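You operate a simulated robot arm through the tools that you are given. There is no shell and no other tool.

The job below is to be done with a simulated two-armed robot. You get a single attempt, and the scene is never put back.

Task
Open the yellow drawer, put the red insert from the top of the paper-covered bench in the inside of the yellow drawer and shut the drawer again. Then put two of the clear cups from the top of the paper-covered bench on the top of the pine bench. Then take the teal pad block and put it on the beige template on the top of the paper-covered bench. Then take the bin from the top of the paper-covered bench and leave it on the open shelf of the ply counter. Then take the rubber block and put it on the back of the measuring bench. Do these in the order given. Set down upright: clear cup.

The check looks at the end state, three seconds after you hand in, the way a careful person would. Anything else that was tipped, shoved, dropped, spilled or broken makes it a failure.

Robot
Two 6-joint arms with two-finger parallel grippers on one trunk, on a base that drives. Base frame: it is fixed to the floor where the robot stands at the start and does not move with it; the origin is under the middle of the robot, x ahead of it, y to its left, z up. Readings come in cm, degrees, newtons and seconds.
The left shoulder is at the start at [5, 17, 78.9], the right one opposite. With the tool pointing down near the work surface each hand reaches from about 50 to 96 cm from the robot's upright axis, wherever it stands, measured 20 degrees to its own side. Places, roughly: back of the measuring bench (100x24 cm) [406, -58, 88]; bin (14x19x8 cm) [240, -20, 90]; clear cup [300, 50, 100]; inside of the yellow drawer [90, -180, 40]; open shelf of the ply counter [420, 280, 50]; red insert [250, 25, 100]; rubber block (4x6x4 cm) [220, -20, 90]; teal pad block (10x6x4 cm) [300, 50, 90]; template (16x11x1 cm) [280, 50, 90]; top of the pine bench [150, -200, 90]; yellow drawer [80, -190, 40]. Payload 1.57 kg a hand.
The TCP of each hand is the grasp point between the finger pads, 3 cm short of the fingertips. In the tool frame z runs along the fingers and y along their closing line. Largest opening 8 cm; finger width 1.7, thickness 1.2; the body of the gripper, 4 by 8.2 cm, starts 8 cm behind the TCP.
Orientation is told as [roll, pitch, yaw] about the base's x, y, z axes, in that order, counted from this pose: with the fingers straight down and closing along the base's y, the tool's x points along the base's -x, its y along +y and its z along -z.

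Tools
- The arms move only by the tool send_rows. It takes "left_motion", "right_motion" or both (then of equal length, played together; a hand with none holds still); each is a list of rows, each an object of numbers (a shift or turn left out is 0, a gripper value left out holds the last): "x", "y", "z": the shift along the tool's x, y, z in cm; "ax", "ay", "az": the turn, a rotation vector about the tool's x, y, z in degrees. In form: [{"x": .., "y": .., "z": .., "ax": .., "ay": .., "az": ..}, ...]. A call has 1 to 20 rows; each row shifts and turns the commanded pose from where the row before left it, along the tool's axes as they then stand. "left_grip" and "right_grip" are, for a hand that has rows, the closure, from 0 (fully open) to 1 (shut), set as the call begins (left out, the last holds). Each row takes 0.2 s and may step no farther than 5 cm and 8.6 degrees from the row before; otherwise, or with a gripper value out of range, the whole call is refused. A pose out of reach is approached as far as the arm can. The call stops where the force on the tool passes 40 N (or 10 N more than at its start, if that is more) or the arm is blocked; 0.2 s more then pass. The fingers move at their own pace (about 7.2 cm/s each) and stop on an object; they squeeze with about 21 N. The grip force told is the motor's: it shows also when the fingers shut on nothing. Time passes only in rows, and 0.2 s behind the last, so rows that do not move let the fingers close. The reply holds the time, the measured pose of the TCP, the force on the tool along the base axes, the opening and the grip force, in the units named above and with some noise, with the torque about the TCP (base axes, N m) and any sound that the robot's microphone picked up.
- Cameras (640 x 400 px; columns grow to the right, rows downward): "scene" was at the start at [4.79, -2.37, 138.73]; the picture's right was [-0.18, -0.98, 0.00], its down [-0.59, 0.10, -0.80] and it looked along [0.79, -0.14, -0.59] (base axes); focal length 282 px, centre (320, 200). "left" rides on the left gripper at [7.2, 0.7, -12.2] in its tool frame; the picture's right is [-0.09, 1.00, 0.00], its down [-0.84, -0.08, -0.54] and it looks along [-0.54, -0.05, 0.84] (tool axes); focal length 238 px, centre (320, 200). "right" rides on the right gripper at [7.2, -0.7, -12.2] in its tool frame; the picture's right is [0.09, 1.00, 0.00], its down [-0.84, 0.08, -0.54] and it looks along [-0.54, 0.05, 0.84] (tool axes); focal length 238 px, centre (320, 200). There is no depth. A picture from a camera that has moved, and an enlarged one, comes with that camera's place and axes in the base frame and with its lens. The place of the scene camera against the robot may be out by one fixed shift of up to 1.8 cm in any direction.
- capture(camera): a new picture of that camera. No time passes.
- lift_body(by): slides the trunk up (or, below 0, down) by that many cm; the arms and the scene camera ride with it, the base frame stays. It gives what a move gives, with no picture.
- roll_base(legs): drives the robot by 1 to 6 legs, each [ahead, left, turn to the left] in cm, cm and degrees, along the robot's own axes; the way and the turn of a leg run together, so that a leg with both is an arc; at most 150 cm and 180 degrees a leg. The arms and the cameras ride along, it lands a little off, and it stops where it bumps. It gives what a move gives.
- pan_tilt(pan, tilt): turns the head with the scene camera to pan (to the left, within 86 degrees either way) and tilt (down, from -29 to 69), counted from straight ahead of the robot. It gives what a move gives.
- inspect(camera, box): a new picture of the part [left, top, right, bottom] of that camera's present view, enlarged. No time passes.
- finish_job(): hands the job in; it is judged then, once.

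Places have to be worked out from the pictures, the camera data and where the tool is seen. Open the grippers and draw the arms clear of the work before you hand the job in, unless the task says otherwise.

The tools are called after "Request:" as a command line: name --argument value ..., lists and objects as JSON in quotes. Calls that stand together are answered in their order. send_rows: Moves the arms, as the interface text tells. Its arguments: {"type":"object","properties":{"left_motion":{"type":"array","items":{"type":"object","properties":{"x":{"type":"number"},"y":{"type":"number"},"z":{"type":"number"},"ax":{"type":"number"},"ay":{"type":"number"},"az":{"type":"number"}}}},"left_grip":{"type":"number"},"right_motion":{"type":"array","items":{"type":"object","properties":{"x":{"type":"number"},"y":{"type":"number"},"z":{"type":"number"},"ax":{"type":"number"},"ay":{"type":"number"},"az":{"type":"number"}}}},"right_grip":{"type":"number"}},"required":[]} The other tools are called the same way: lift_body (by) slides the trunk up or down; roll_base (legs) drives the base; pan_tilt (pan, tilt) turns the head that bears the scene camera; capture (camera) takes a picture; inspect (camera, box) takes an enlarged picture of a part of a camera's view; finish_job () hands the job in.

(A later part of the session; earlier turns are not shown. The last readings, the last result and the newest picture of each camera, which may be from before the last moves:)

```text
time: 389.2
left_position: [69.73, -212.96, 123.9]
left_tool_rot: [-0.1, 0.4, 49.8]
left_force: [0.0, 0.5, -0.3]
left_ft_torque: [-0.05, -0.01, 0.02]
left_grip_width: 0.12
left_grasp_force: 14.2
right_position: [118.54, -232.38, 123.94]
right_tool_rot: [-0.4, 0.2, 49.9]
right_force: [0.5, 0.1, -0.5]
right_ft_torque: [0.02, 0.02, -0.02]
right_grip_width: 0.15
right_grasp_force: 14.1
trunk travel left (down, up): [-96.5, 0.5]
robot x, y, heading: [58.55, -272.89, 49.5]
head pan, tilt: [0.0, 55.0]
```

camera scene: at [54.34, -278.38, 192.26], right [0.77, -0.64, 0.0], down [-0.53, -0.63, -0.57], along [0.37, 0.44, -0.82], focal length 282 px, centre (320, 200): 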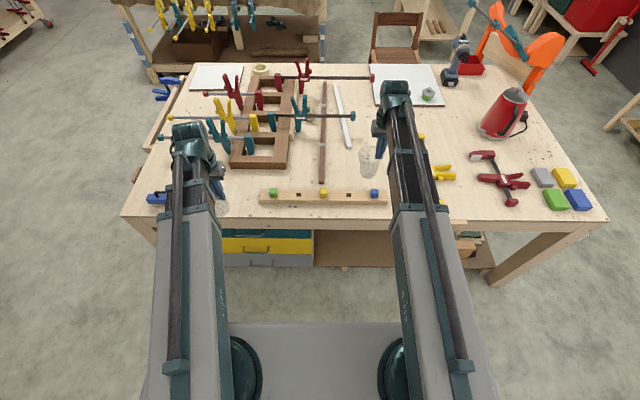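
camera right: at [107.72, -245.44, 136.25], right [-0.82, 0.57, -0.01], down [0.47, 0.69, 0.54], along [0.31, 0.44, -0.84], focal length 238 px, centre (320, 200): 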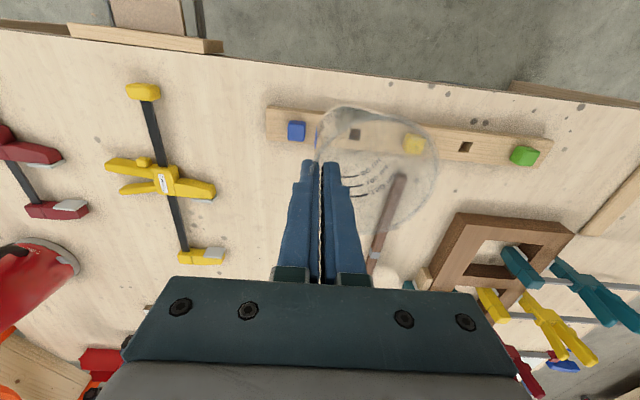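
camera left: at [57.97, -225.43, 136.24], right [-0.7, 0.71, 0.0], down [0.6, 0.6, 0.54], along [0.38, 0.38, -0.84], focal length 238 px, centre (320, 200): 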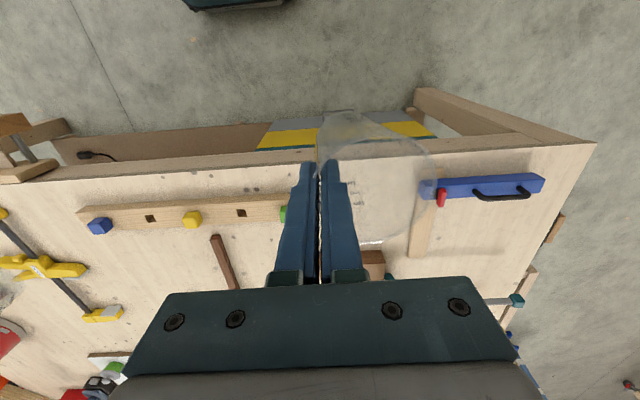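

I move both hands over the chosen spots.

Request:
send_rows --left_motion '[{"x": -3.12, "y": 0.8}, {"x": -3.12, "y": 0.8}, {"x": -3.12, "y": 0.8}, {"x": -3.12, "y": 0.8}]' --right_motion '[{"x": -2.94, "y": -1.55}, {"x": -2.94, "y": -1.55}, {"x": -2.94, "y": -1.55}, {"x": -2.94, "y": -1.55}]'

Request:
lift_body --by -16

Request:
capture --camera "left"

Request:
capture --camera "right"

Request:
capture --camera "scene"

```text
time: 390.2
left_position: [75.33, -201.34, 123.88]
left_tool_rot: [-0.2, 0.5, 49.8]
left_force: [-0.3, 0.6, -0.2]
left_ft_torque: [-0.01, -0.01, 0.0]
left_grip_width: 0.13
left_grasp_force: 14.6
right_position: [130.52, -227.16, 123.95]
right_tool_rot: [-0.4, 0.0, 50.0]
right_force: [-0.1, 0.2, -0.5]
right_ft_torque: [-0.03, 0.01, -0.03]
right_grip_width: 0.14
right_grasp_force: 14.3
trunk travel left (down, up): [-96.5, 0.5]
robot x, y, heading: [58.57, -272.61, 49.5]
head pan, tilt: [0.0, 55.0]
```

```text
time: 392.1
left_position: [75.3, -201.57, 108.08]
left_tool_rot: [-0.2, 0.5, 49.8]
left_force: [1.1, 0.4, -0.4]
left_ft_torque: [0.01, 0.05, 0.02]
left_grip_width: 0.12
left_grasp_force: 13.9
right_position: [130.43, -227.28, 108.05]
right_tool_rot: [-0.4, 0.1, 50.0]
right_force: [0.3, -0.3, -0.4]
right_ft_torque: [-0.02, -0.02, 0.02]
right_grip_width: 0.12
right_grasp_force: 14.3
trunk travel left (down, up): [-80.5, 16.5]
robot x, y, heading: [58.7, -272.53, 50.0]
head pan, tilt: [0.0, 55.0]
```

```text
taken
camera left: at [70.12, -206.52, 120.25], right [-0.7, 0.71, 0.0], down [0.6, 0.59, 0.54], along [0.38, 0.37, -0.84], focal length 238 px, centre (320, 200)
```

left: 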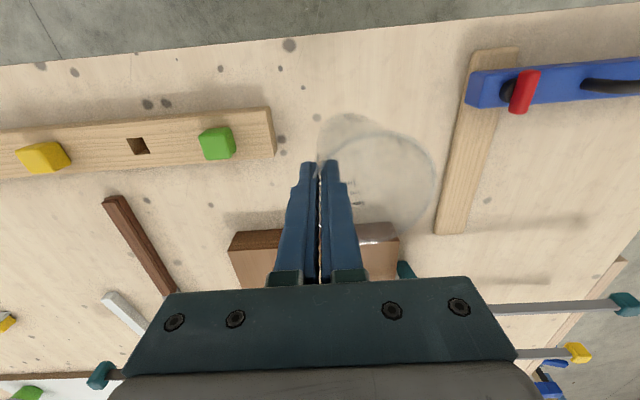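

```text
taken
camera right: at [126.22, -233.16, 120.26], right [-0.82, 0.57, -0.01], down [0.48, 0.69, 0.54], along [0.31, 0.44, -0.84], focal length 238 px, centre (320, 200)
```

right: 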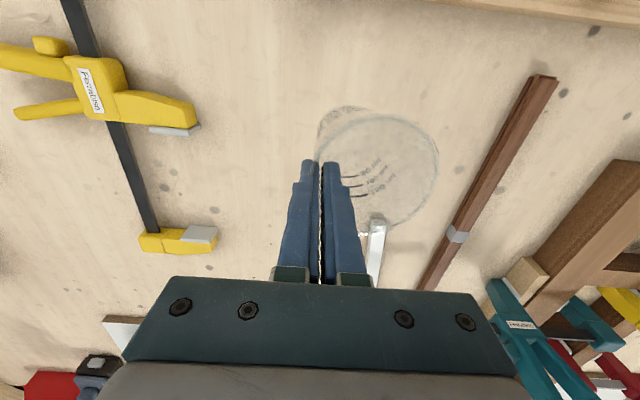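

```text
taken
camera scene: at [60.56, -271.02, 176.26], right [0.76, -0.65, 0.0], down [-0.53, -0.62, -0.57], along [0.37, 0.44, -0.82], focal length 282 px, centre (320, 200)
```

scene: 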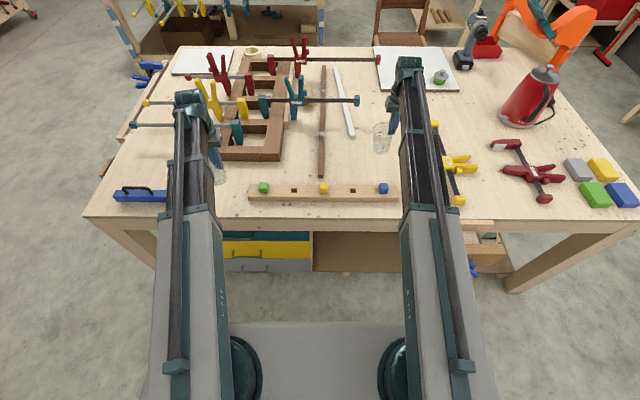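

Both cups hover over free areas. I lower 6.5 cm, then proceed in small steps until the cups touch.

Request:
lift_body --by -6.5

Request:
lift_body --by -0.8

Request:
lift_body --by -0.6

```text
time: 393.1
left_position: [75.24, -201.52, 101.58]
left_tool_rot: [-0.1, 0.4, 49.9]
left_force: [-0.1, -0.5, -0.2]
left_ft_torque: [-0.01, -0.01, 0.02]
left_grip_width: 0.13
left_grasp_force: 14.9
right_position: [130.49, -227.14, 101.51]
right_tool_rot: [-0.5, 0.0, 49.9]
right_force: [-0.1, 0.5, -0.6]
right_ft_torque: [0.0, -0.01, 0.02]
right_grip_width: 0.1
right_grasp_force: 13.5
trunk travel left (down, up): [-74.0, 23.0]
robot x, y, heading: [58.63, -272.53, 49.8]
head pan, tilt: [0.0, 55.0]
```

```text
time: 393.7
left_position: [75.22, -201.42, 100.82]
left_tool_rot: [-0.1, 0.6, 49.8]
left_force: [-0.2, -0.2, -1.0]
left_ft_torque: [-0.01, 0.03, -0.04]
left_grip_width: 0.13
left_grasp_force: 14.1
right_position: [130.51, -227.21, 100.82]
right_tool_rot: [-0.4, 0.0, 49.8]
right_force: [-0.1, -0.4, -0.1]
right_ft_torque: [0.02, -0.02, 0.01]
right_grip_width: 0.14
right_grasp_force: 14.3
trunk travel left (down, up): [-73.2, 23.8]
robot x, y, heading: [58.27, -272.6, 49.2]
head pan, tilt: [0.0, 55.0]
```

```text
time: 394.2
left_position: [75.36, -201.61, 100.02]
left_tool_rot: [-0.1, 0.4, 49.8]
left_force: [-0.3, 0.3, 0.6]
left_ft_torque: [-0.01, -0.02, -0.01]
left_grip_width: 0.13
left_grasp_force: 14.1
right_position: [130.51, -227.3, 100.08]
right_tool_rot: [-0.4, 0.1, 50.0]
right_force: [0.8, 0.6, -0.4]
right_ft_torque: [-0.04, 0.0, 0.03]
right_grip_width: 0.15
right_grasp_force: 13.3
trunk travel left (down, up): [-72.6, 24.4]
robot x, y, heading: [58.47, -272.59, 49.6]
head pan, tilt: [0.0, 55.0]
```

No contact yet at z=100. I keep lowering in 0.6 cm steps.

Request:
lift_body --by -0.6

Request:
lift_body --by -0.6

Request:
inspect --camera "scene" --box '[160, 80, 440, 230]'

```text
time: 394.8
left_position: [75.25, -201.6, 99.38]
left_tool_rot: [-0.1, 0.5, 49.8]
left_force: [0.1, -0.1, -0.1]
left_ft_torque: [0.03, -0.04, 0.01]
left_grip_width: 0.11
left_grasp_force: 14.1
right_position: [130.45, -227.24, 99.48]
right_tool_rot: [-0.4, 0.0, 50.0]
right_force: [-0.3, -1.2, -0.4]
right_ft_torque: [0.01, -0.03, 0.01]
right_grip_width: 0.12
right_grasp_force: 13.8
trunk travel left (down, up): [-72.0, 25.0]
robot x, y, heading: [58.13, -273.02, 49.7]
head pan, tilt: [0.0, 55.0]
```

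```text
time: 395.3
left_position: [75.25, -201.43, 98.89]
left_tool_rot: [-0.1, 0.5, 49.8]
left_force: [0.2, 0.3, 0.2]
left_ft_torque: [-0.01, -0.03, 0.0]
left_grip_width: 0.13
left_grasp_force: 14.2
right_position: [130.39, -227.22, 98.86]
right_tool_rot: [-0.4, -0.1, 49.9]
right_force: [0.4, 0.1, -0.2]
right_ft_torque: [0.01, 0.0, 0.01]
right_grip_width: 0.11
right_grasp_force: 13.8
trunk travel left (down, up): [-71.4, 25.6]
robot x, y, heading: [58.48, -272.82, 49.8]
head pan, tilt: [0.0, 55.0]
```

```text
2.29 times, centred on (300, 155) of scene
camera zoom: at [60.56, -271.02, 167.15], right [0.76, -0.65, 0.0], down [-0.53, -0.62, -0.57], along [0.37, 0.44, -0.82], focal length 644 px, centre (366, 303)
```

zoom: 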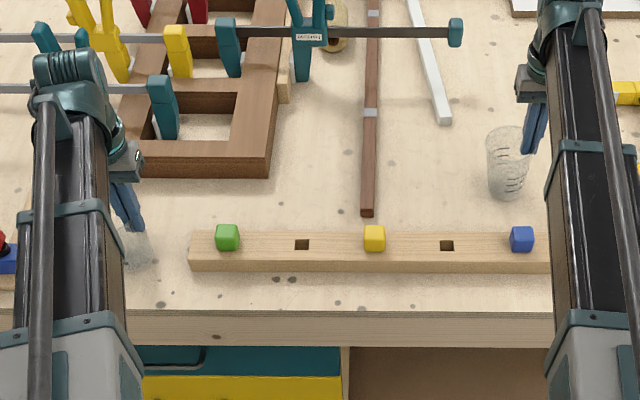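

Still no contact; the pine top is a bit lower. I continue lowering.

Request:
lift_body --by -0.6

Request:
lift_body --by -0.6

Request:
lift_body --by -0.6

Request:
capture --camera "left"

Request:
capture --camera "right"

```text
time: 395.9
left_position: [75.24, -201.67, 98.28]
left_tool_rot: [-0.1, 0.4, 49.7]
left_force: [-0.6, 0.4, -0.1]
left_ft_torque: [-0.01, 0.0, 0.0]
left_grip_width: 0.12
left_grasp_force: 14.1
right_position: [130.43, -227.3, 98.3]
right_tool_rot: [-0.4, 0.0, 49.9]
right_force: [2.2, 0.1, 8.4]
right_ft_torque: [0.12, 0.1, -0.02]
right_grip_width: 0.15
right_grasp_force: 13.8
trunk travel left (down, up): [-70.8, 26.2]
robot x, y, heading: [58.38, -272.64, 49.7]
head pan, tilt: [0.0, 55.0]
```

```text
time: 396.4
left_position: [75.22, -201.66, 97.69]
left_tool_rot: [-0.2, 0.3, 49.7]
left_force: [1.1, -2.2, 9.6]
left_ft_torque: [0.21, 0.18, -0.01]
left_grip_width: 0.15
left_grasp_force: 14.0
right_position: [130.41, -227.38, 97.87]
right_tool_rot: [-0.3, 0.0, 49.9]
right_force: [4.8, -1.2, 13.8]
right_ft_torque: [0.24, 0.35, -0.01]
right_grip_width: 0.19
right_grasp_force: 14.1
trunk travel left (down, up): [-70.2, 26.8]
robot x, y, heading: [58.04, -272.88, 49.5]
head pan, tilt: [0.0, 55.0]
```

```text
time: 397.0
left_position: [75.07, -201.63, 97.08]
left_tool_rot: [-0.1, 0.3, 49.8]
left_force: [-0.6, 0.2, 1.4]
left_ft_torque: [0.01, 0.03, 0.03]
left_grip_width: 0.18
left_grasp_force: 14.3
right_position: [130.35, -227.3, 97.16]
right_tool_rot: [-0.2, 0.0, 50.0]
right_force: [0.6, -1.1, 8.0]
right_ft_torque: [0.13, 0.28, 0.03]
right_grip_width: 0.19
right_grasp_force: 14.0
trunk travel left (down, up): [-69.6, 27.4]
robot x, y, heading: [58.45, -272.98, 49.6]
head pan, tilt: [0.0, 55.0]
```

```text
taken
camera left: at [70.01, -206.55, 109.33], right [-0.7, 0.71, 0.0], down [0.6, 0.59, 0.54], along [0.38, 0.38, -0.84], focal length 238 px, centre (320, 200)
```

left: 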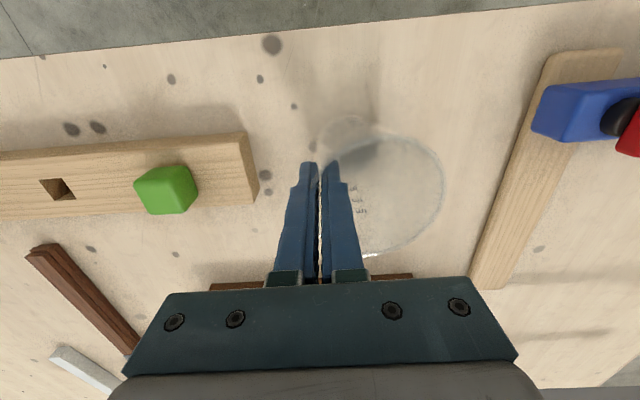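

```text
taken
camera right: at [126.13, -233.19, 109.34], right [-0.82, 0.57, -0.01], down [0.48, 0.69, 0.54], along [0.31, 0.44, -0.84], focal length 238 px, centre (320, 200)
```

right: 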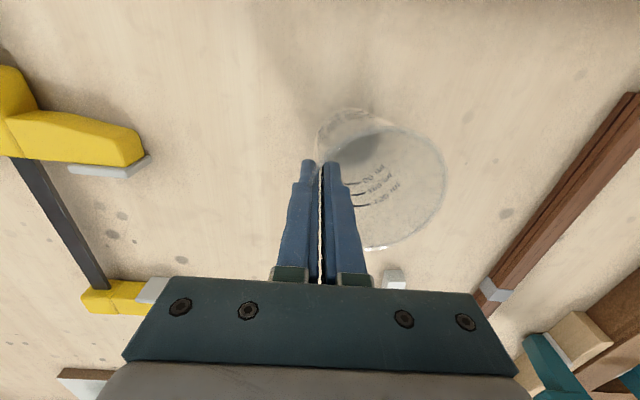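

Both cups have touched down. I open both grippers to release them.

Request:
send_rows --left_motion '[{}, {}, {}, {}]' --right_motion '[{}, {}, {}, {}]' --left_grip 0.55 --right_grip 0.55

Request:
capture --camera "left"

Request:
capture --camera "right"

```text
time: 398.0
left_position: [75.38, -201.5, 97.13]
left_tool_rot: [-0.1, 0.5, 49.9]
left_force: [-1.1, 0.8, 1.1]
left_ft_torque: [0.0, 0.0, -0.05]
left_grip_width: 3.59
left_grasp_force: 0.0
right_position: [130.6, -227.21, 97.1]
right_tool_rot: [-0.3, 0.0, 49.9]
right_force: [-0.4, 0.0, 0.5]
right_ft_torque: [0.03, 0.03, -0.01]
right_grip_width: 3.62
right_grasp_force: 0.0
trunk travel left (down, up): [-69.6, 27.4]
robot x, y, heading: [58.21, -272.45, 49.9]
head pan, tilt: [0.0, 55.0]
```

```text
taken
camera left: at [70.13, -206.51, 109.34], right [-0.7, 0.71, 0.0], down [0.6, 0.59, 0.54], along [0.38, 0.37, -0.84], focal length 238 px, centre (320, 200)
```

left: 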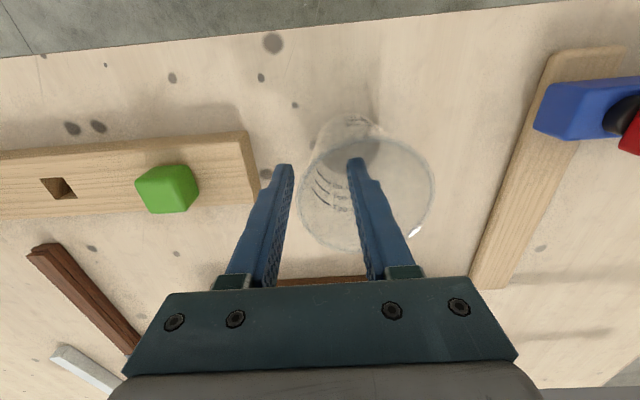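

```text
taken
camera right: at [126.23, -233.16, 109.35], right [-0.82, 0.57, -0.01], down [0.48, 0.69, 0.54], along [0.31, 0.44, -0.84], focal length 238 px, centre (320, 200)
```

right: 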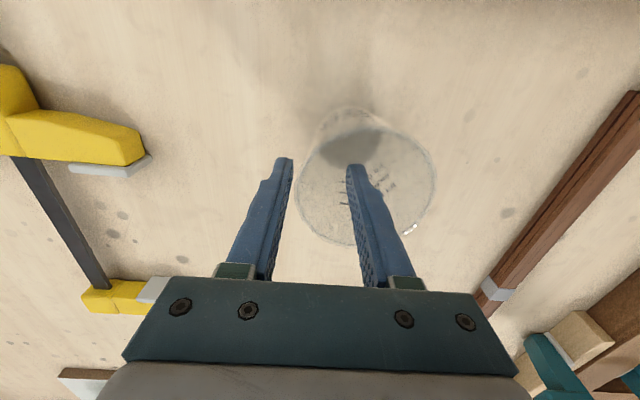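

Both cups stand upright with the fingers clear of the walls. I raise the trunk straight up and check.

Request:
lift_body --by 8

Request:
capture --camera "left"

Request:
capture --camera "right"

Request:
lift_body --by 19

Request:
capture --camera "scene"

```text
time: 399.1
left_position: [75.34, -201.38, 105.16]
left_tool_rot: [-0.2, 0.5, 49.8]
left_force: [0.4, -0.4, 0.6]
left_ft_torque: [-0.01, -0.03, 0.01]
left_grip_width: 3.59
left_grasp_force: 0.1
right_position: [130.48, -227.19, 105.21]
right_tool_rot: [-0.4, 0.1, 50.0]
right_force: [0.7, 0.2, 0.2]
right_ft_torque: [0.0, 0.01, 0.01]
right_grip_width: 3.59
right_grasp_force: 0.1
trunk travel left (down, up): [-77.6, 19.4]
robot x, y, heading: [58.35, -272.5, 49.7]
head pan, tilt: [0.0, 55.0]
```

```text
taken
camera left: at [70.14, -206.5, 117.33], right [-0.7, 0.71, 0.0], down [0.6, 0.59, 0.54], along [0.38, 0.37, -0.84], focal length 238 px, centre (320, 200)
```

left: 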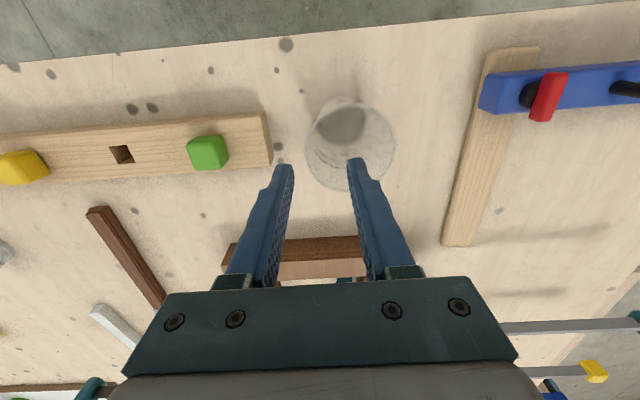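

```text
taken
camera right: at [126.24, -233.14, 117.33], right [-0.82, 0.57, -0.01], down [0.48, 0.69, 0.54], along [0.31, 0.44, -0.84], focal length 238 px, centre (320, 200)
```

right: 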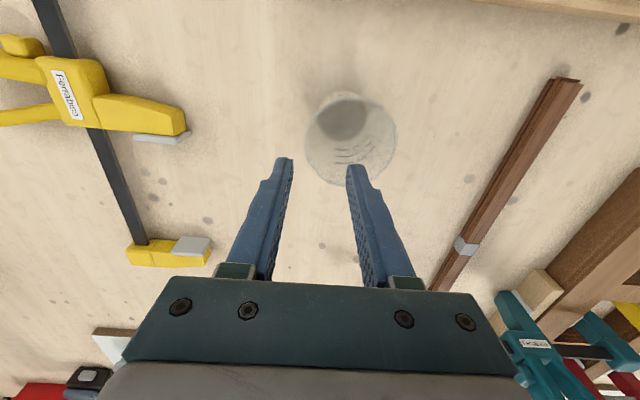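

```text
time: 401.2
left_position: [75.22, -201.57, 124.16]
left_tool_rot: [-0.2, 0.5, 49.8]
left_force: [0.2, 0.4, -0.5]
left_ft_torque: [0.01, 0.01, -0.01]
left_grip_width: 3.62
left_grasp_force: 0.1
right_position: [130.35, -227.23, 124.0]
right_tool_rot: [-0.4, 0.0, 49.9]
right_force: [0.4, 0.2, -0.6]
right_ft_torque: [0.01, -0.01, 0.0]
right_grip_width: 3.6
right_grasp_force: 0.1
trunk travel left (down, up): [-96.6, 0.4]
robot x, y, heading: [58.16, -272.53, 49.9]
head pan, tilt: [0.0, 55.0]
```

```text
taken
camera scene: at [60.58, -270.99, 192.35], right [0.76, -0.65, 0.0], down [-0.53, -0.62, -0.57], along [0.37, 0.44, -0.82], focal length 282 px, centre (320, 200)
```

scene: 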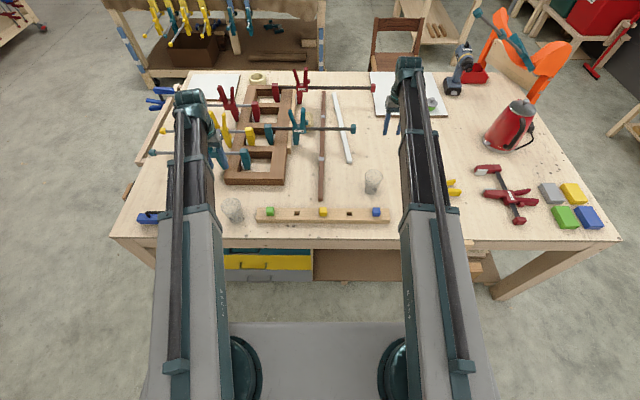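

Both cups stand upright on the pine bench. Next is the teal pad; I drive back around toward the far side of the paper bench.

Request:
roll_base --legs '[[-55, 0, 0], [0, 60, 0], [87, 69, 0], [77.9, 70.5, 0], [77.9, 70.5, 0]]'

```text
time: 422.8
left_position: [-7.05, 113.72, 124.0]
left_tool_rot: [-0.1, 0.5, 49.1]
left_force: [-0.3, 0.1, -0.4]
left_ft_torque: [-0.02, -0.01, 0.01]
left_grip_width: 3.6
left_grasp_force: 0.0
right_position: [47.95, 87.49, 123.94]
right_tool_rot: [-0.4, 0.0, 49.2]
right_force: [0.1, 0.0, 1.3]
right_ft_torque: [0.01, 0.04, -0.03]
right_grip_width: 3.62
right_grasp_force: 0.1
trunk travel left (down, up): [-96.6, 0.4]
robot x, y, heading: [-24.7, 42.37, 49.3]
head pan, tilt: [0.0, 55.0]
```

I continue ahead to the far side, slide right, and turn to face along the bench.

Request:
roll_base --legs '[[149, 0, 0], [149, 0, 0], [0, -150, 0], [0, -150, 0], [0, -12, 0]]'

```text
time: 452.4
left_position: [428.74, 162.12, 124.19]
left_tool_rot: [0.0, 0.6, 51.2]
left_force: [0.5, -0.4, -0.3]
left_ft_torque: [0.02, 0.05, 0.03]
left_grip_width: 3.58
left_grasp_force: 0.0
right_position: [484.54, 137.68, 124.03]
right_tool_rot: [-0.2, 0.0, 51.1]
right_force: [-0.6, -0.4, -0.6]
right_ft_torque: [0.03, 0.04, -0.01]
right_grip_width: 3.61
right_grasp_force: 0.0
trunk travel left (down, up): [-96.6, 0.4]
robot x, y, heading: [413.42, 90.73, 51.1]
head pan, tilt: [0.0, 55.0]
```

I turn to face along the bench and slide into the gap so the pad and template are before the right hand.

Request:
roll_base --legs '[[0, 0, 87.9]]'

Request:
pan_tilt --pan 30 --tilt 50

Request:
capture --camera "scene"

```text
time: 456.5
left_position: [343.21, 111.28, 123.97]
left_tool_rot: [-0.1, 0.6, 137.0]
left_force: [-0.5, -0.1, 0.2]
left_ft_torque: [0.02, -0.03, 0.01]
left_grip_width: 3.59
left_grasp_force: 0.2
right_position: [371.57, 165.12, 124.16]
right_tool_rot: [-0.4, 0.0, 136.9]
right_force: [0.5, 0.6, 0.4]
right_ft_torque: [-0.01, -0.02, -0.02]
right_grip_width: 3.61
right_grasp_force: 0.0
trunk travel left (down, up): [-96.6, 0.4]
robot x, y, heading: [413.34, 90.6, 136.8]
head pan, tilt: [0.0, 55.0]
```

```text
time: 457.4
left_position: [343.19, 111.33, 124.04]
left_tool_rot: [-0.1, 0.5, 136.8]
left_force: [-0.6, 0.2, 0.9]
left_ft_torque: [-0.03, -0.01, 0.04]
left_grip_width: 3.62
left_grasp_force: 0.0
right_position: [371.6, 165.15, 124.2]
right_tool_rot: [-0.4, -0.1, 137.0]
right_force: [0.5, -0.9, 0.1]
right_ft_torque: [0.0, 0.02, 0.02]
right_grip_width: 3.61
right_grasp_force: 0.2
trunk travel left (down, up): [-96.6, 0.4]
robot x, y, heading: [413.67, 90.62, 136.7]
head pan, tilt: [30.0, 50.0]
```

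```text
taken
camera scene: at [408.95, 88.98, 193.01], right [0.23, 0.97, 0.0], down [0.75, -0.18, -0.64], along [-0.63, 0.15, -0.77], focal length 282 px, centre (320, 200)
```

scene: 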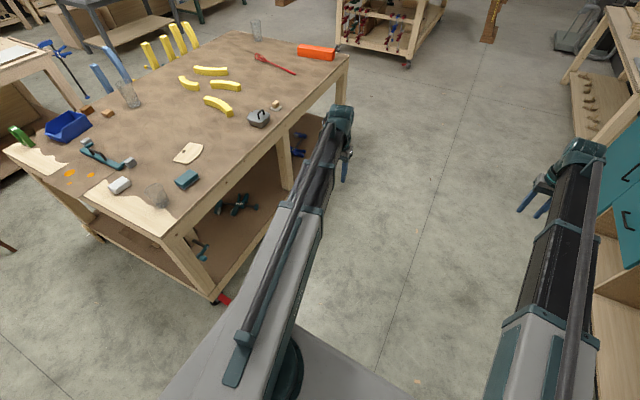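

I correct the heading, back 15 cm so I clear the bench end, then slide left into the gap.

Request:
roll_base --legs '[[0, 0, 2.3], [-15, 0, 0], [0, 134, 0]]'

Request:
pan_tilt --pan 0 --tilt 60

Request:
capture --camera "scene"

Request:
capture --camera "right"

Request:
capture --camera "left"

```text
time: 465.5
left_position: [265.09, 2.02, 124.05]
left_tool_rot: [-0.1, 0.5, 137.0]
left_force: [0.0, -0.6, 0.5]
left_ft_torque: [0.0, 0.0, 0.0]
left_grip_width: 3.59
left_grasp_force: 0.0
right_position: [293.46, 56.04, 124.13]
right_tool_rot: [-0.4, 0.0, 137.2]
right_force: [0.1, -1.3, -0.1]
right_ft_torque: [0.01, 0.0, 0.02]
right_grip_width: 3.59
right_grasp_force: 0.1
trunk travel left (down, up): [-96.6, 0.4]
robot x, y, heading: [335.4, -18.13, 136.7]
head pan, tilt: [30.0, 50.0]
```

```text
time: 466.4
left_position: [265.1, 2.08, 124.11]
left_tool_rot: [-0.1, 0.5, 137.0]
left_force: [0.8, 0.5, -0.2]
left_ft_torque: [0.0, -0.02, 0.01]
left_grip_width: 3.6
left_grasp_force: 0.1
right_position: [293.45, 55.9, 124.04]
right_tool_rot: [-0.4, 0.0, 137.1]
right_force: [0.1, -0.5, -0.2]
right_ft_torque: [-0.02, -0.01, 0.0]
right_grip_width: 3.62
right_grasp_force: 0.1
trunk travel left (down, up): [-96.6, 0.4]
robot x, y, heading: [335.23, -18.21, 137.1]
head pan, tilt: [0.0, 60.0]
```

```text
taken
camera scene: at [333.56, -17.3, 191.75], right [0.68, 0.73, 0.0], down [0.63, -0.59, -0.5], along [-0.37, 0.34, -0.87], focal length 282 px, centre (320, 200)
```

scene: 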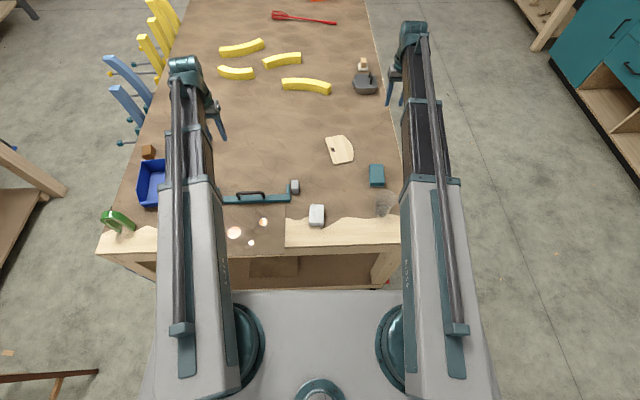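

```text
taken
camera right: at [299.12, 51.47, 136.35], right [-0.61, -0.79, -0.01], down [-0.67, 0.51, 0.54], along [-0.43, 0.33, -0.84], focal length 238 px, centre (320, 200)
```

right: 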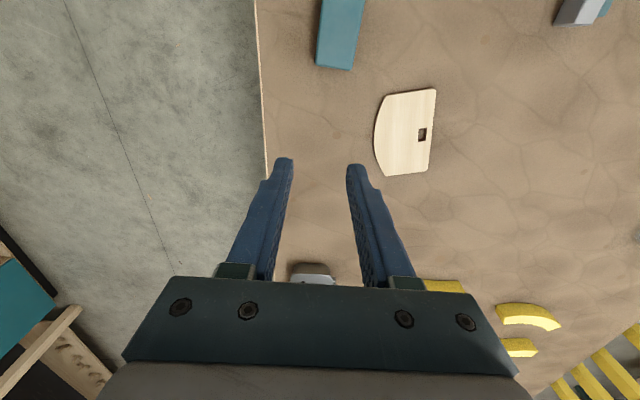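

```text
taken
camera left: at [269.85, -3.29, 136.34], right [-0.75, -0.67, 0.0], down [-0.56, 0.63, 0.54], along [-0.35, 0.4, -0.84], focal length 238 px, centre (320, 200)
```

left: 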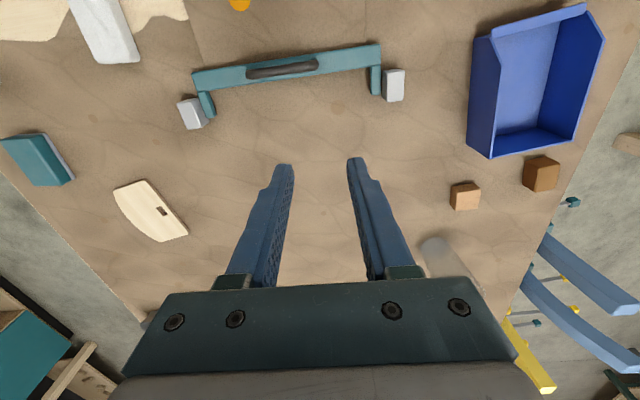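

The template centre is at about [277.4, 47.9] with its long axis at ~152°, and the teal pad at about [299.5, 47.9], long axis ~135°. I raise the left hand out of the way by tilting it forward, and move the right hand over the pad.

Request:
send_rows --left_motion '[{"ay": -8}, {"ay": -8}, {"ay": -8}, {"ay": -8}, {"ay": -8}, {"ay": -8}, {"ay": -8}, {"ay": -8}, {"ay": -8}, {"ay": -8}, {"ay": -8}]'

Request:
send_rows --right_motion '[{"x": 4.95, "y": 0.0, "az": 1.25}, {"x": 4.95, "y": 0.0, "az": 1.25}]' --right_grip 0

Request:
capture --camera "right"

```text
time: 468.8
left_position: [265.11, 1.99, 145.07]
left_tool_rot: [-1.9, -87.5, 139.1]
left_force: [1.2, -0.7, 0.0]
left_ft_torque: [0.02, -0.01, 0.02]
left_grip_width: 3.59
left_grasp_force: 0.1
left hand out of reach, approached as far as the arm can: row 2, 3, 4, 5, 6, 7, 8, 9, 10, 11
right_position: [293.52, 56.03, 124.1]
right_tool_rot: [-0.4, 0.1, 137.1]
right_force: [-0.4, 0.1, 0.6]
right_ft_torque: [0.01, -0.02, 0.04]
right_grip_width: 3.59
right_grasp_force: 0.0
trunk travel left (down, up): [-96.6, 0.4]
robot x, y, heading: [335.86, -18.7, 137.1]
head pan, tilt: [0.0, 60.0]
```

```text
time: 469.4
left_position: [265.09, 1.84, 145.16]
left_tool_rot: [-1.8, -87.4, 139.0]
left_force: [0.3, 0.0, -0.1]
left_ft_torque: [-0.02, -0.05, 0.0]
left_grip_width: 3.6
left_grasp_force: 0.0
right_position: [300.33, 48.89, 124.14]
right_tool_rot: [-0.4, 0.0, 134.6]
right_force: [-0.1, 0.7, -0.9]
right_ft_torque: [-0.01, -0.02, 0.0]
right_grip_width: 7.98
right_grasp_force: 0.0
trunk travel left (down, up): [-96.6, 0.4]
robot x, y, heading: [335.92, -18.43, 137.0]
head pan, tilt: [0.0, 60.0]
```

```text
taken
camera right: at [305.84, 44.22, 136.37], right [-0.64, -0.77, -0.01], down [-0.65, 0.54, 0.54], along [-0.41, 0.35, -0.84], focal length 238 px, centre (320, 200)
```

right: 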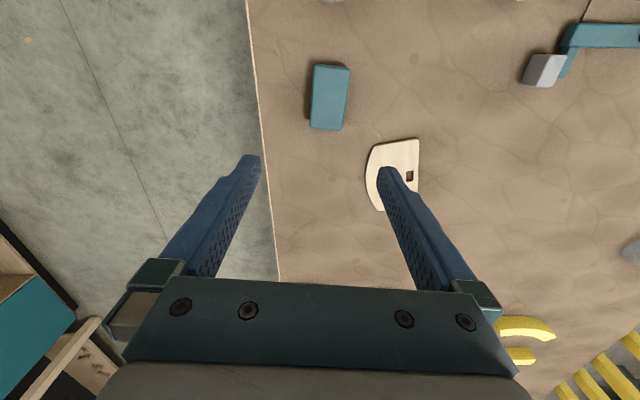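

The pad's centre is at [299.6, 47.8]. I align the right hand and lower the trunk most of the way.

Request:
send_rows --right_motion '[{"x": 0.27, "y": 1.29, "az": -1.5}]'

Request:
lift_body --by -22

Request:
capture --camera "right"

Request:
capture --camera "scene"

```text
time: 469.8
left_position: [265.07, 1.98, 145.14]
left_tool_rot: [-2.4, -87.4, 139.5]
left_force: [0.8, -0.1, 0.9]
left_ft_torque: [0.04, -0.01, -0.02]
left_grip_width: 3.58
left_grasp_force: 0.0
right_position: [299.71, 47.99, 124.12]
right_tool_rot: [-0.4, 0.1, 136.1]
right_force: [0.6, -0.2, -0.3]
right_ft_torque: [0.0, -0.01, -0.01]
right_grip_width: 8.01
right_grasp_force: 0.1
trunk travel left (down, up): [-96.6, 0.4]
robot x, y, heading: [335.45, -18.41, 137.1]
head pan, tilt: [0.0, 60.0]
```

```text
time: 472.1
left_position: [265.18, 2.02, 123.07]
left_tool_rot: [-2.1, -87.4, 139.0]
left_force: [-0.3, 0.2, -0.7]
left_ft_torque: [0.02, 0.0, 0.0]
left_grip_width: 3.61
left_grasp_force: 0.1
right_position: [299.76, 48.06, 102.09]
right_tool_rot: [-0.5, 0.0, 136.2]
right_force: [0.1, -0.1, -0.5]
right_ft_torque: [-0.01, -0.01, -0.02]
right_grip_width: 7.98
right_grasp_force: 0.2
trunk travel left (down, up): [-74.6, 22.4]
robot x, y, heading: [335.5, -18.28, 137.0]
head pan, tilt: [0.0, 60.0]
```

```text
taken
camera right: at [305.28, 43.38, 114.36], right [-0.62, -0.78, -0.01], down [-0.66, 0.52, 0.54], along [-0.42, 0.34, -0.84], focal length 238 px, centre (320, 200)
```

right: 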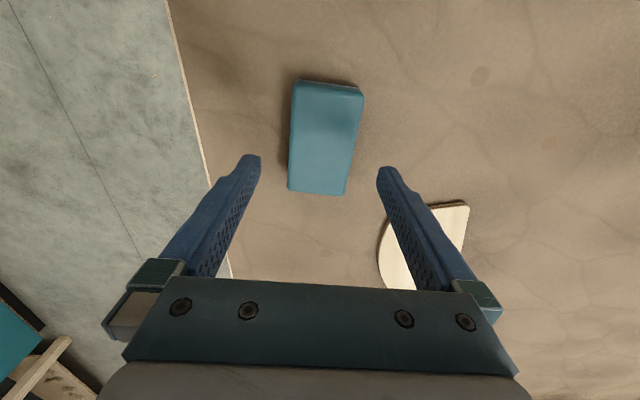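

```text
taken
camera scene: at [333.58, -17.3, 169.75], right [0.68, 0.73, 0.0], down [0.63, -0.59, -0.5], along [-0.37, 0.34, -0.87], focal length 282 px, centre (320, 200)
```

scene: 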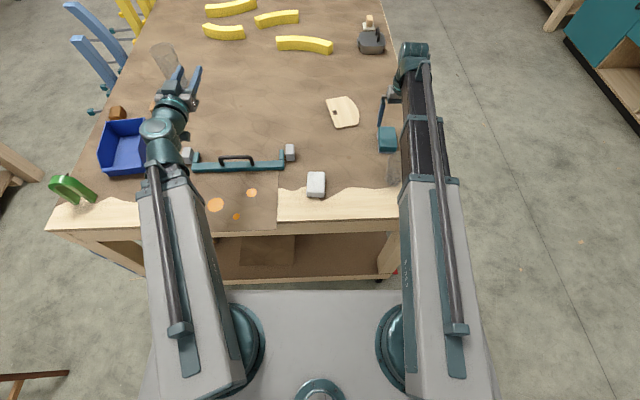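

The pad is centered between the open fingers. I lower 8.8 cm and close on it.

Request:
send_rows --right_motion '[{"x": 0.3, "y": 0.3}]'

Request:
lift_body --by -8.7

Request:
send_rows --right_motion '[{}, {}, {}, {}]' --right_grip 1

Request:
capture --camera "right"

```text
time: 472.5
left_position: [265.1, 1.96, 123.16]
left_tool_rot: [-2.1, -87.4, 139.2]
left_force: [0.8, -0.3, 0.6]
left_ft_torque: [-0.01, -0.03, -0.01]
left_grip_width: 3.61
left_grasp_force: 0.1
right_position: [299.76, 47.54, 102.03]
right_tool_rot: [-0.4, 0.0, 136.0]
right_force: [0.0, 0.0, 0.7]
right_ft_torque: [0.05, -0.01, 0.02]
right_grip_width: 8.0
right_grasp_force: 0.0
trunk travel left (down, up): [-74.6, 22.4]
robot x, y, heading: [334.88, -18.45, 136.9]
head pan, tilt: [0.0, 60.0]
```

```text
time: 473.8
left_position: [265.21, 2.01, 114.39]
left_tool_rot: [-2.1, -87.3, 139.0]
left_force: [0.4, 0.0, 0.6]
left_ft_torque: [0.03, 0.01, 0.02]
left_grip_width: 3.58
left_grasp_force: 0.1
right_position: [299.8, 47.58, 93.45]
right_tool_rot: [-0.4, 0.1, 136.2]
right_force: [0.3, -0.3, -0.3]
right_ft_torque: [-0.01, -0.02, 0.01]
right_grip_width: 8.01
right_grasp_force: 0.0
trunk travel left (down, up): [-65.9, 31.1]
robot x, y, heading: [335.47, -18.05, 137.1]
head pan, tilt: [0.0, 60.0]
```

```text
time: 474.8
left_position: [265.15, 2.15, 114.44]
left_tool_rot: [-2.2, -87.4, 139.3]
left_force: [0.0, -0.2, 1.1]
left_ft_torque: [0.04, -0.01, 0.03]
left_grip_width: 3.6
left_grasp_force: 0.1
right_position: [299.77, 47.56, 93.34]
right_tool_rot: [-0.5, 0.0, 136.0]
right_force: [0.0, -0.4, 0.6]
right_ft_torque: [-0.05, 0.02, -0.03]
right_grip_width: 6.0
right_grasp_force: 21.6
trunk travel left (down, up): [-65.9, 31.1]
robot x, y, heading: [335.13, -18.25, 136.6]
head pan, tilt: [0.0, 60.0]
```

```text
taken
camera right: at [305.31, 43.01, 105.65], right [-0.62, -0.78, -0.01], down [-0.66, 0.52, 0.54], along [-0.42, 0.34, -0.84], focal length 238 px, centre (320, 200)
```

right: 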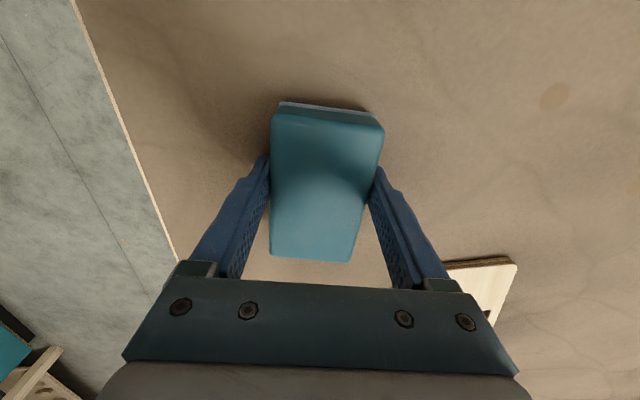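

The pad is gripped (6.0 cm). I lift it 6 cm, carry it over the template's centre and align it with the template.

Request:
lift_body --by 6

Request:
send_rows --right_motion '[{"x": -3.3, "y": 3.08}, {"x": -3.3, "y": 3.08}, {"x": -3.3, "y": 3.08}, {"x": -3.3, "y": 3.08}, {"x": -3.3, "y": 3.08}, {"az": -7.8}, {"az": -7.8}]'

Request:
capture --camera "right"

Request:
inspect --camera "scene" --box '[260, 60, 460, 190]'

```text
time: 475.8
left_position: [265.2, 2.08, 120.36]
left_tool_rot: [-2.1, -87.5, 139.2]
left_force: [-0.3, 0.0, 0.5]
left_ft_torque: [0.06, -0.02, 0.01]
left_grip_width: 3.59
left_grasp_force: 0.1
right_position: [299.68, 47.7, 99.3]
right_tool_rot: [-0.5, 0.0, 136.2]
right_force: [0.5, 0.4, -1.1]
right_ft_torque: [-0.01, -0.01, -0.03]
right_grip_width: 6.01
right_grasp_force: 20.7
trunk travel left (down, up): [-71.9, 25.1]
robot x, y, heading: [335.54, -18.41, 137.0]
head pan, tilt: [0.0, 60.0]
```

```text
time: 477.4
left_position: [265.12, 2.02, 120.44]
left_tool_rot: [-2.1, -87.4, 139.1]
left_force: [0.0, -0.4, -0.7]
left_ft_torque: [-0.04, 0.03, -0.02]
left_grip_width: 3.61
left_grasp_force: 0.2
right_position: [277.12, 47.88, 99.36]
right_tool_rot: [-0.2, 0.2, 151.9]
right_force: [0.1, -0.1, -1.2]
right_ft_torque: [-0.02, -0.03, -0.03]
right_grip_width: 6.02
right_grasp_force: 21.0
trunk travel left (down, up): [-71.9, 25.1]
robot x, y, heading: [335.53, -18.25, 137.0]
head pan, tilt: [0.0, 60.0]
```

```text
taken
camera right: at [283.61, 44.95, 111.65], right [-0.39, -0.92, -0.01], down [-0.78, 0.32, 0.54], along [-0.5, 0.21, -0.84], focal length 238 px, centre (320, 200)
```

right: 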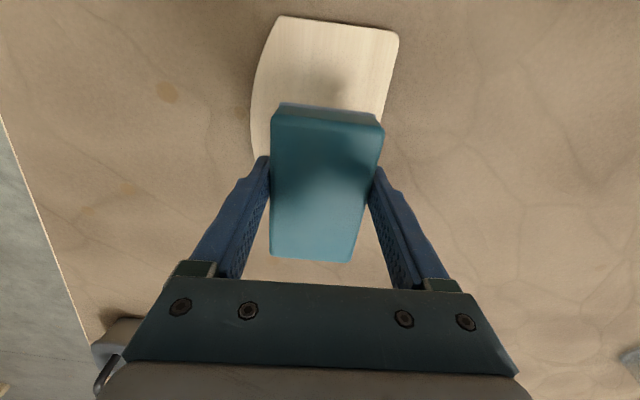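

```text
3.08 times, centred on (360, 125) of scene
camera zoom: at [333.56, -17.28, 167.05], right [0.68, 0.73, 0.0], down [0.63, -0.59, -0.5], along [-0.37, 0.34, -0.87], focal length 867 px, centre (197, 431)
```

zoom: 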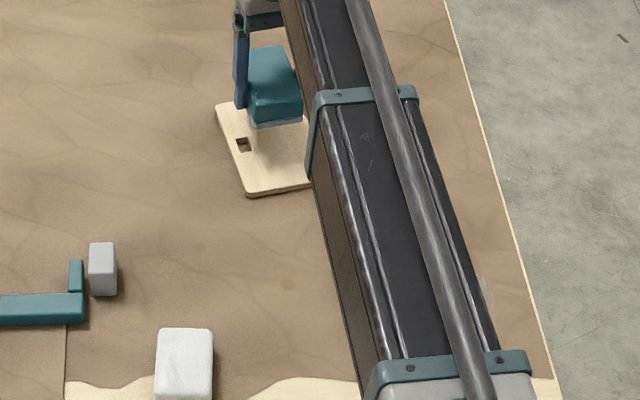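

The pad is centered over the template. I lower it 4.8 cm onto the template.

Request:
lift_body --by -4.6

Request:
lift_body --by -0.4

```text
time: 478.2
left_position: [265.28, 2.01, 115.81]
left_tool_rot: [-2.0, -87.4, 139.0]
left_force: [0.0, 0.4, 0.1]
left_ft_torque: [0.01, -0.01, 0.0]
left_grip_width: 3.59
left_grasp_force: 0.0
right_position: [276.99, 47.86, 94.84]
right_tool_rot: [-0.3, 0.2, 151.7]
right_force: [-0.1, -0.2, -1.3]
right_ft_torque: [-0.01, -0.03, 0.0]
right_grip_width: 5.99
right_grasp_force: 21.1
trunk travel left (down, up): [-67.3, 29.7]
robot x, y, heading: [335.49, -18.07, 137.0]
head pan, tilt: [0.0, 60.0]
```

```text
time: 478.8
left_position: [265.09, 2.05, 115.34]
left_tool_rot: [-2.2, -87.3, 139.1]
left_force: [0.3, 0.3, -0.6]
left_ft_torque: [0.0, -0.02, -0.01]
left_grip_width: 3.6
left_grasp_force: 0.1
right_position: [277.05, 47.74, 94.4]
right_tool_rot: [-0.2, 0.1, 151.7]
right_force: [0.7, -0.3, 1.2]
right_ft_torque: [-0.02, 0.07, -0.01]
right_grip_width: 6.02
right_grasp_force: 20.8
trunk travel left (down, up): [-66.9, 30.1]
robot x, y, heading: [335.76, -18.03, 137.1]
head pan, tilt: [0.0, 60.0]
```

Light contact is starting at z=94.4. I release the pad here and raise the hand.

Request:
send_rows --right_motion '[{}, {}, {}]' --right_grip 0

Request:
lift_body --by 10

Request:
capture --camera "right"

```text
time: 479.6
left_position: [265.11, 1.97, 115.44]
left_tool_rot: [-2.2, -87.4, 139.2]
left_force: [0.4, 0.3, 0.1]
left_ft_torque: [0.03, 0.04, 0.01]
left_grip_width: 3.58
left_grasp_force: 0.1
right_position: [277.12, 47.86, 94.5]
right_tool_rot: [-0.3, 0.1, 151.7]
right_force: [-0.4, 0.0, -0.1]
right_ft_torque: [-0.01, -0.01, -0.03]
right_grip_width: 8.01
right_grasp_force: 0.0
trunk travel left (down, up): [-66.9, 30.1]
robot x, y, heading: [335.02, -18.37, 136.9]
head pan, tilt: [0.0, 60.0]
```

```text
time: 480.9
left_position: [265.11, 1.97, 125.47]
left_tool_rot: [-2.2, -87.5, 139.2]
left_force: [-0.2, -0.3, 0.3]
left_ft_torque: [-0.01, 0.0, -0.02]
left_grip_width: 3.6
left_grasp_force: 0.1
right_position: [277.01, 47.82, 104.36]
right_tool_rot: [-0.4, 0.1, 151.6]
right_force: [-0.3, 0.2, -0.6]
right_ft_torque: [0.01, 0.01, 0.0]
right_grip_width: 8.0
right_grasp_force: 0.1
trunk travel left (down, up): [-76.9, 20.1]
robot x, y, heading: [335.36, -18.28, 137.0]
head pan, tilt: [0.0, 60.0]
```

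```text
taken
camera right: at [283.63, 44.95, 116.64], right [-0.39, -0.92, -0.01], down [-0.78, 0.33, 0.54], along [-0.5, 0.22, -0.84], focal length 238 px, centre (320, 200)
```

right: 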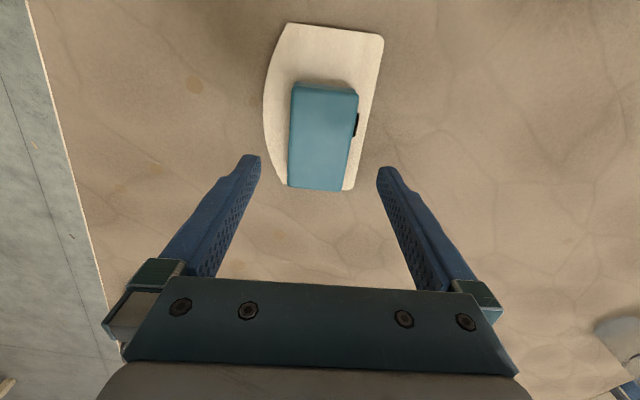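

The pad lies on the template. Next is the bin (and the rubber block); I raise the trunk, point the left hand down again, and take a close look at the bin and the brown blocks.

Request:
lift_body --by 20

Request:
send_rows --left_motion '[{"ay": 8}, {"ay": 8}, {"ay": 8}, {"ay": 8}, {"ay": 8}, {"ay": 8}, {"ay": 8}, {"ay": 8}, {"ay": 8}, {"ay": 8}, {"ay": 8}]' --right_motion '[{"x": 1.5, "az": 1.3}, {"x": 1.5, "az": 1.3}, {"x": 1.5, "az": 1.3}, {"x": 1.5, "az": 1.3}, {"x": 1.5, "az": 1.3}, {"x": 1.5, "az": 1.3}, {"x": 1.5, "az": 1.3}, {"x": 1.5, "az": 1.3}, {"x": 1.5, "az": 1.3}, {"x": 1.5, "az": 1.3}, {"x": 1.5, "az": 1.3}]'

Request:
capture --camera "left"

Request:
inspect --camera "left" --box '[420, 0, 620, 225]'

```text
time: 483.1
left_position: [265.04, 2.1, 145.4]
left_tool_rot: [-2.1, -87.4, 139.2]
left_force: [0.8, 0.4, 0.7]
left_ft_torque: [0.01, -0.01, -0.01]
left_grip_width: 3.62
left_grasp_force: 0.0
right_position: [276.91, 47.96, 124.45]
right_tool_rot: [-0.3, 0.1, 151.7]
right_force: [-0.3, -0.2, -0.5]
right_ft_torque: [0.01, 0.0, 0.04]
right_grip_width: 8.0
right_grasp_force: 0.0
trunk travel left (down, up): [-96.9, 0.1]
robot x, y, heading: [335.35, -18.21, 136.9]
head pan, tilt: [0.0, 60.0]
```

```text
time: 485.5
left_position: [265.09, 1.93, 124.33]
left_tool_rot: [-0.1, 0.7, 137.0]
left_force: [-0.6, 0.7, 0.0]
left_ft_torque: [0.0, 0.02, 0.03]
left_grip_width: 3.61
left_grasp_force: 0.0
left hand out of reach, approached as far as the arm can: row 1, 2, 3, 4, 5, 6, 7, 8, 9, 10
right_position: [290.65, 38.36, 124.35]
right_tool_rot: [-0.4, 0.0, 137.4]
right_force: [0.0, 0.2, -0.3]
right_ft_torque: [-0.01, -0.02, -0.02]
right_grip_width: 8.01
right_grasp_force: 0.1
trunk travel left (down, up): [-96.9, 0.1]
robot x, y, heading: [335.36, -18.2, 137.3]
head pan, tilt: [0.0, 60.0]
```

```text
taken
camera left: at [269.81, -3.33, 136.66], right [-0.75, -0.67, 0.0], down [-0.57, 0.63, 0.53], along [-0.35, 0.4, -0.85], focal length 238 px, centre (320, 200)
```

left: 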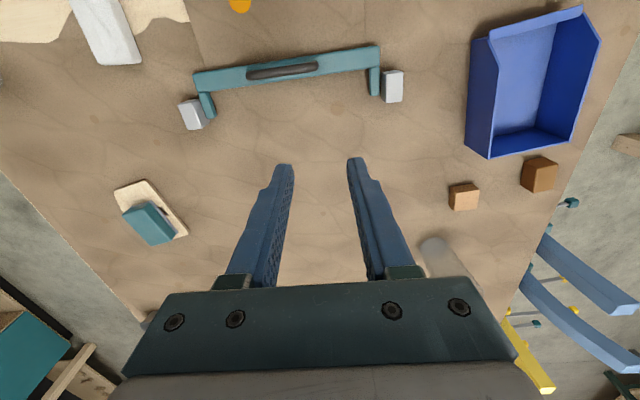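

```text
1.78 times, centred on (520, 112) of left
camera zoom: at [269.81, -3.33, 136.66], right [-0.75, -0.67, 0.0], down [-0.57, 0.63, 0.53], along [-0.35, 0.4, -0.85], focal length 424 px, centre (-36, 356)
```

zoom: 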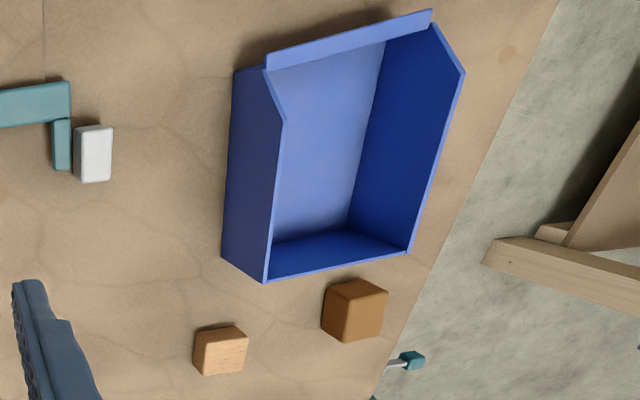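

The darker smooth block by the bin is the rubber block (the lighter one shows wood grain). Before choosing the bin grip, I look toward the ply counter to see its open shelf.

Request:
pan_tilt --pan -80 --tilt 18

Request:
capture --camera "scene"

Request:
inspect --camera "scene" --box '[160, 100, 400, 260]'

```text
time: 487.0
left_position: [265.16, 1.93, 124.36]
left_tool_rot: [-0.1, 0.5, 137.0]
left_force: [-0.1, 0.6, -0.5]
left_ft_torque: [-0.03, -0.03, 0.01]
left_grip_width: 3.59
left_grasp_force: 0.0
right_position: [290.76, 38.65, 124.31]
right_tool_rot: [-0.4, 0.0, 137.6]
right_force: [-0.3, -0.5, 0.6]
right_ft_torque: [0.0, -0.01, 0.01]
right_grip_width: 8.02
right_grasp_force: 0.1
trunk travel left (down, up): [-96.9, 0.1]
robot x, y, heading: [335.31, -18.56, 137.2]
head pan, tilt: [-80.0, 18.0]
```

```text
taken
camera scene: at [343.52, -14.02, 198.19], right [0.84, -0.54, 0.0], down [-0.17, -0.26, -0.95], along [0.52, 0.8, -0.31], focal length 282 px, centre (320, 200)
```

scene: 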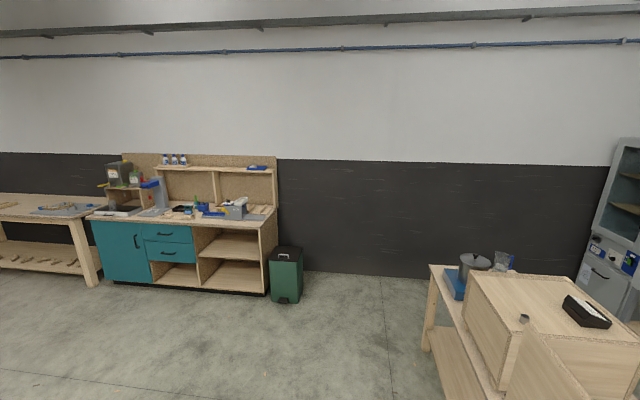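

```text
2.50 times, centred on (280, 180) of scene
camera zoom: at [343.52, -14.02, 198.19], right [0.84, -0.54, 0.0], down [-0.17, -0.26, -0.95], along [0.52, 0.8, -0.31], focal length 705 px, centre (420, 250)
```

zoom: 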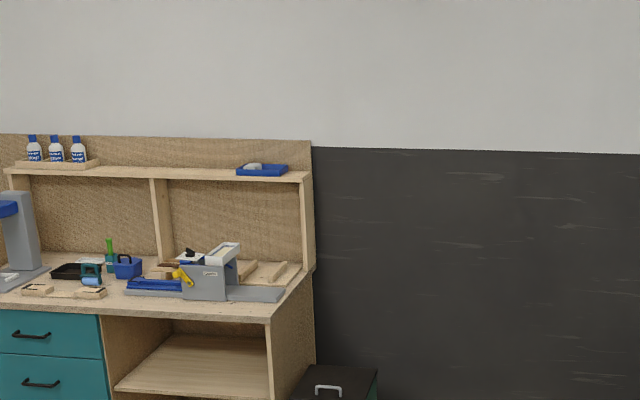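

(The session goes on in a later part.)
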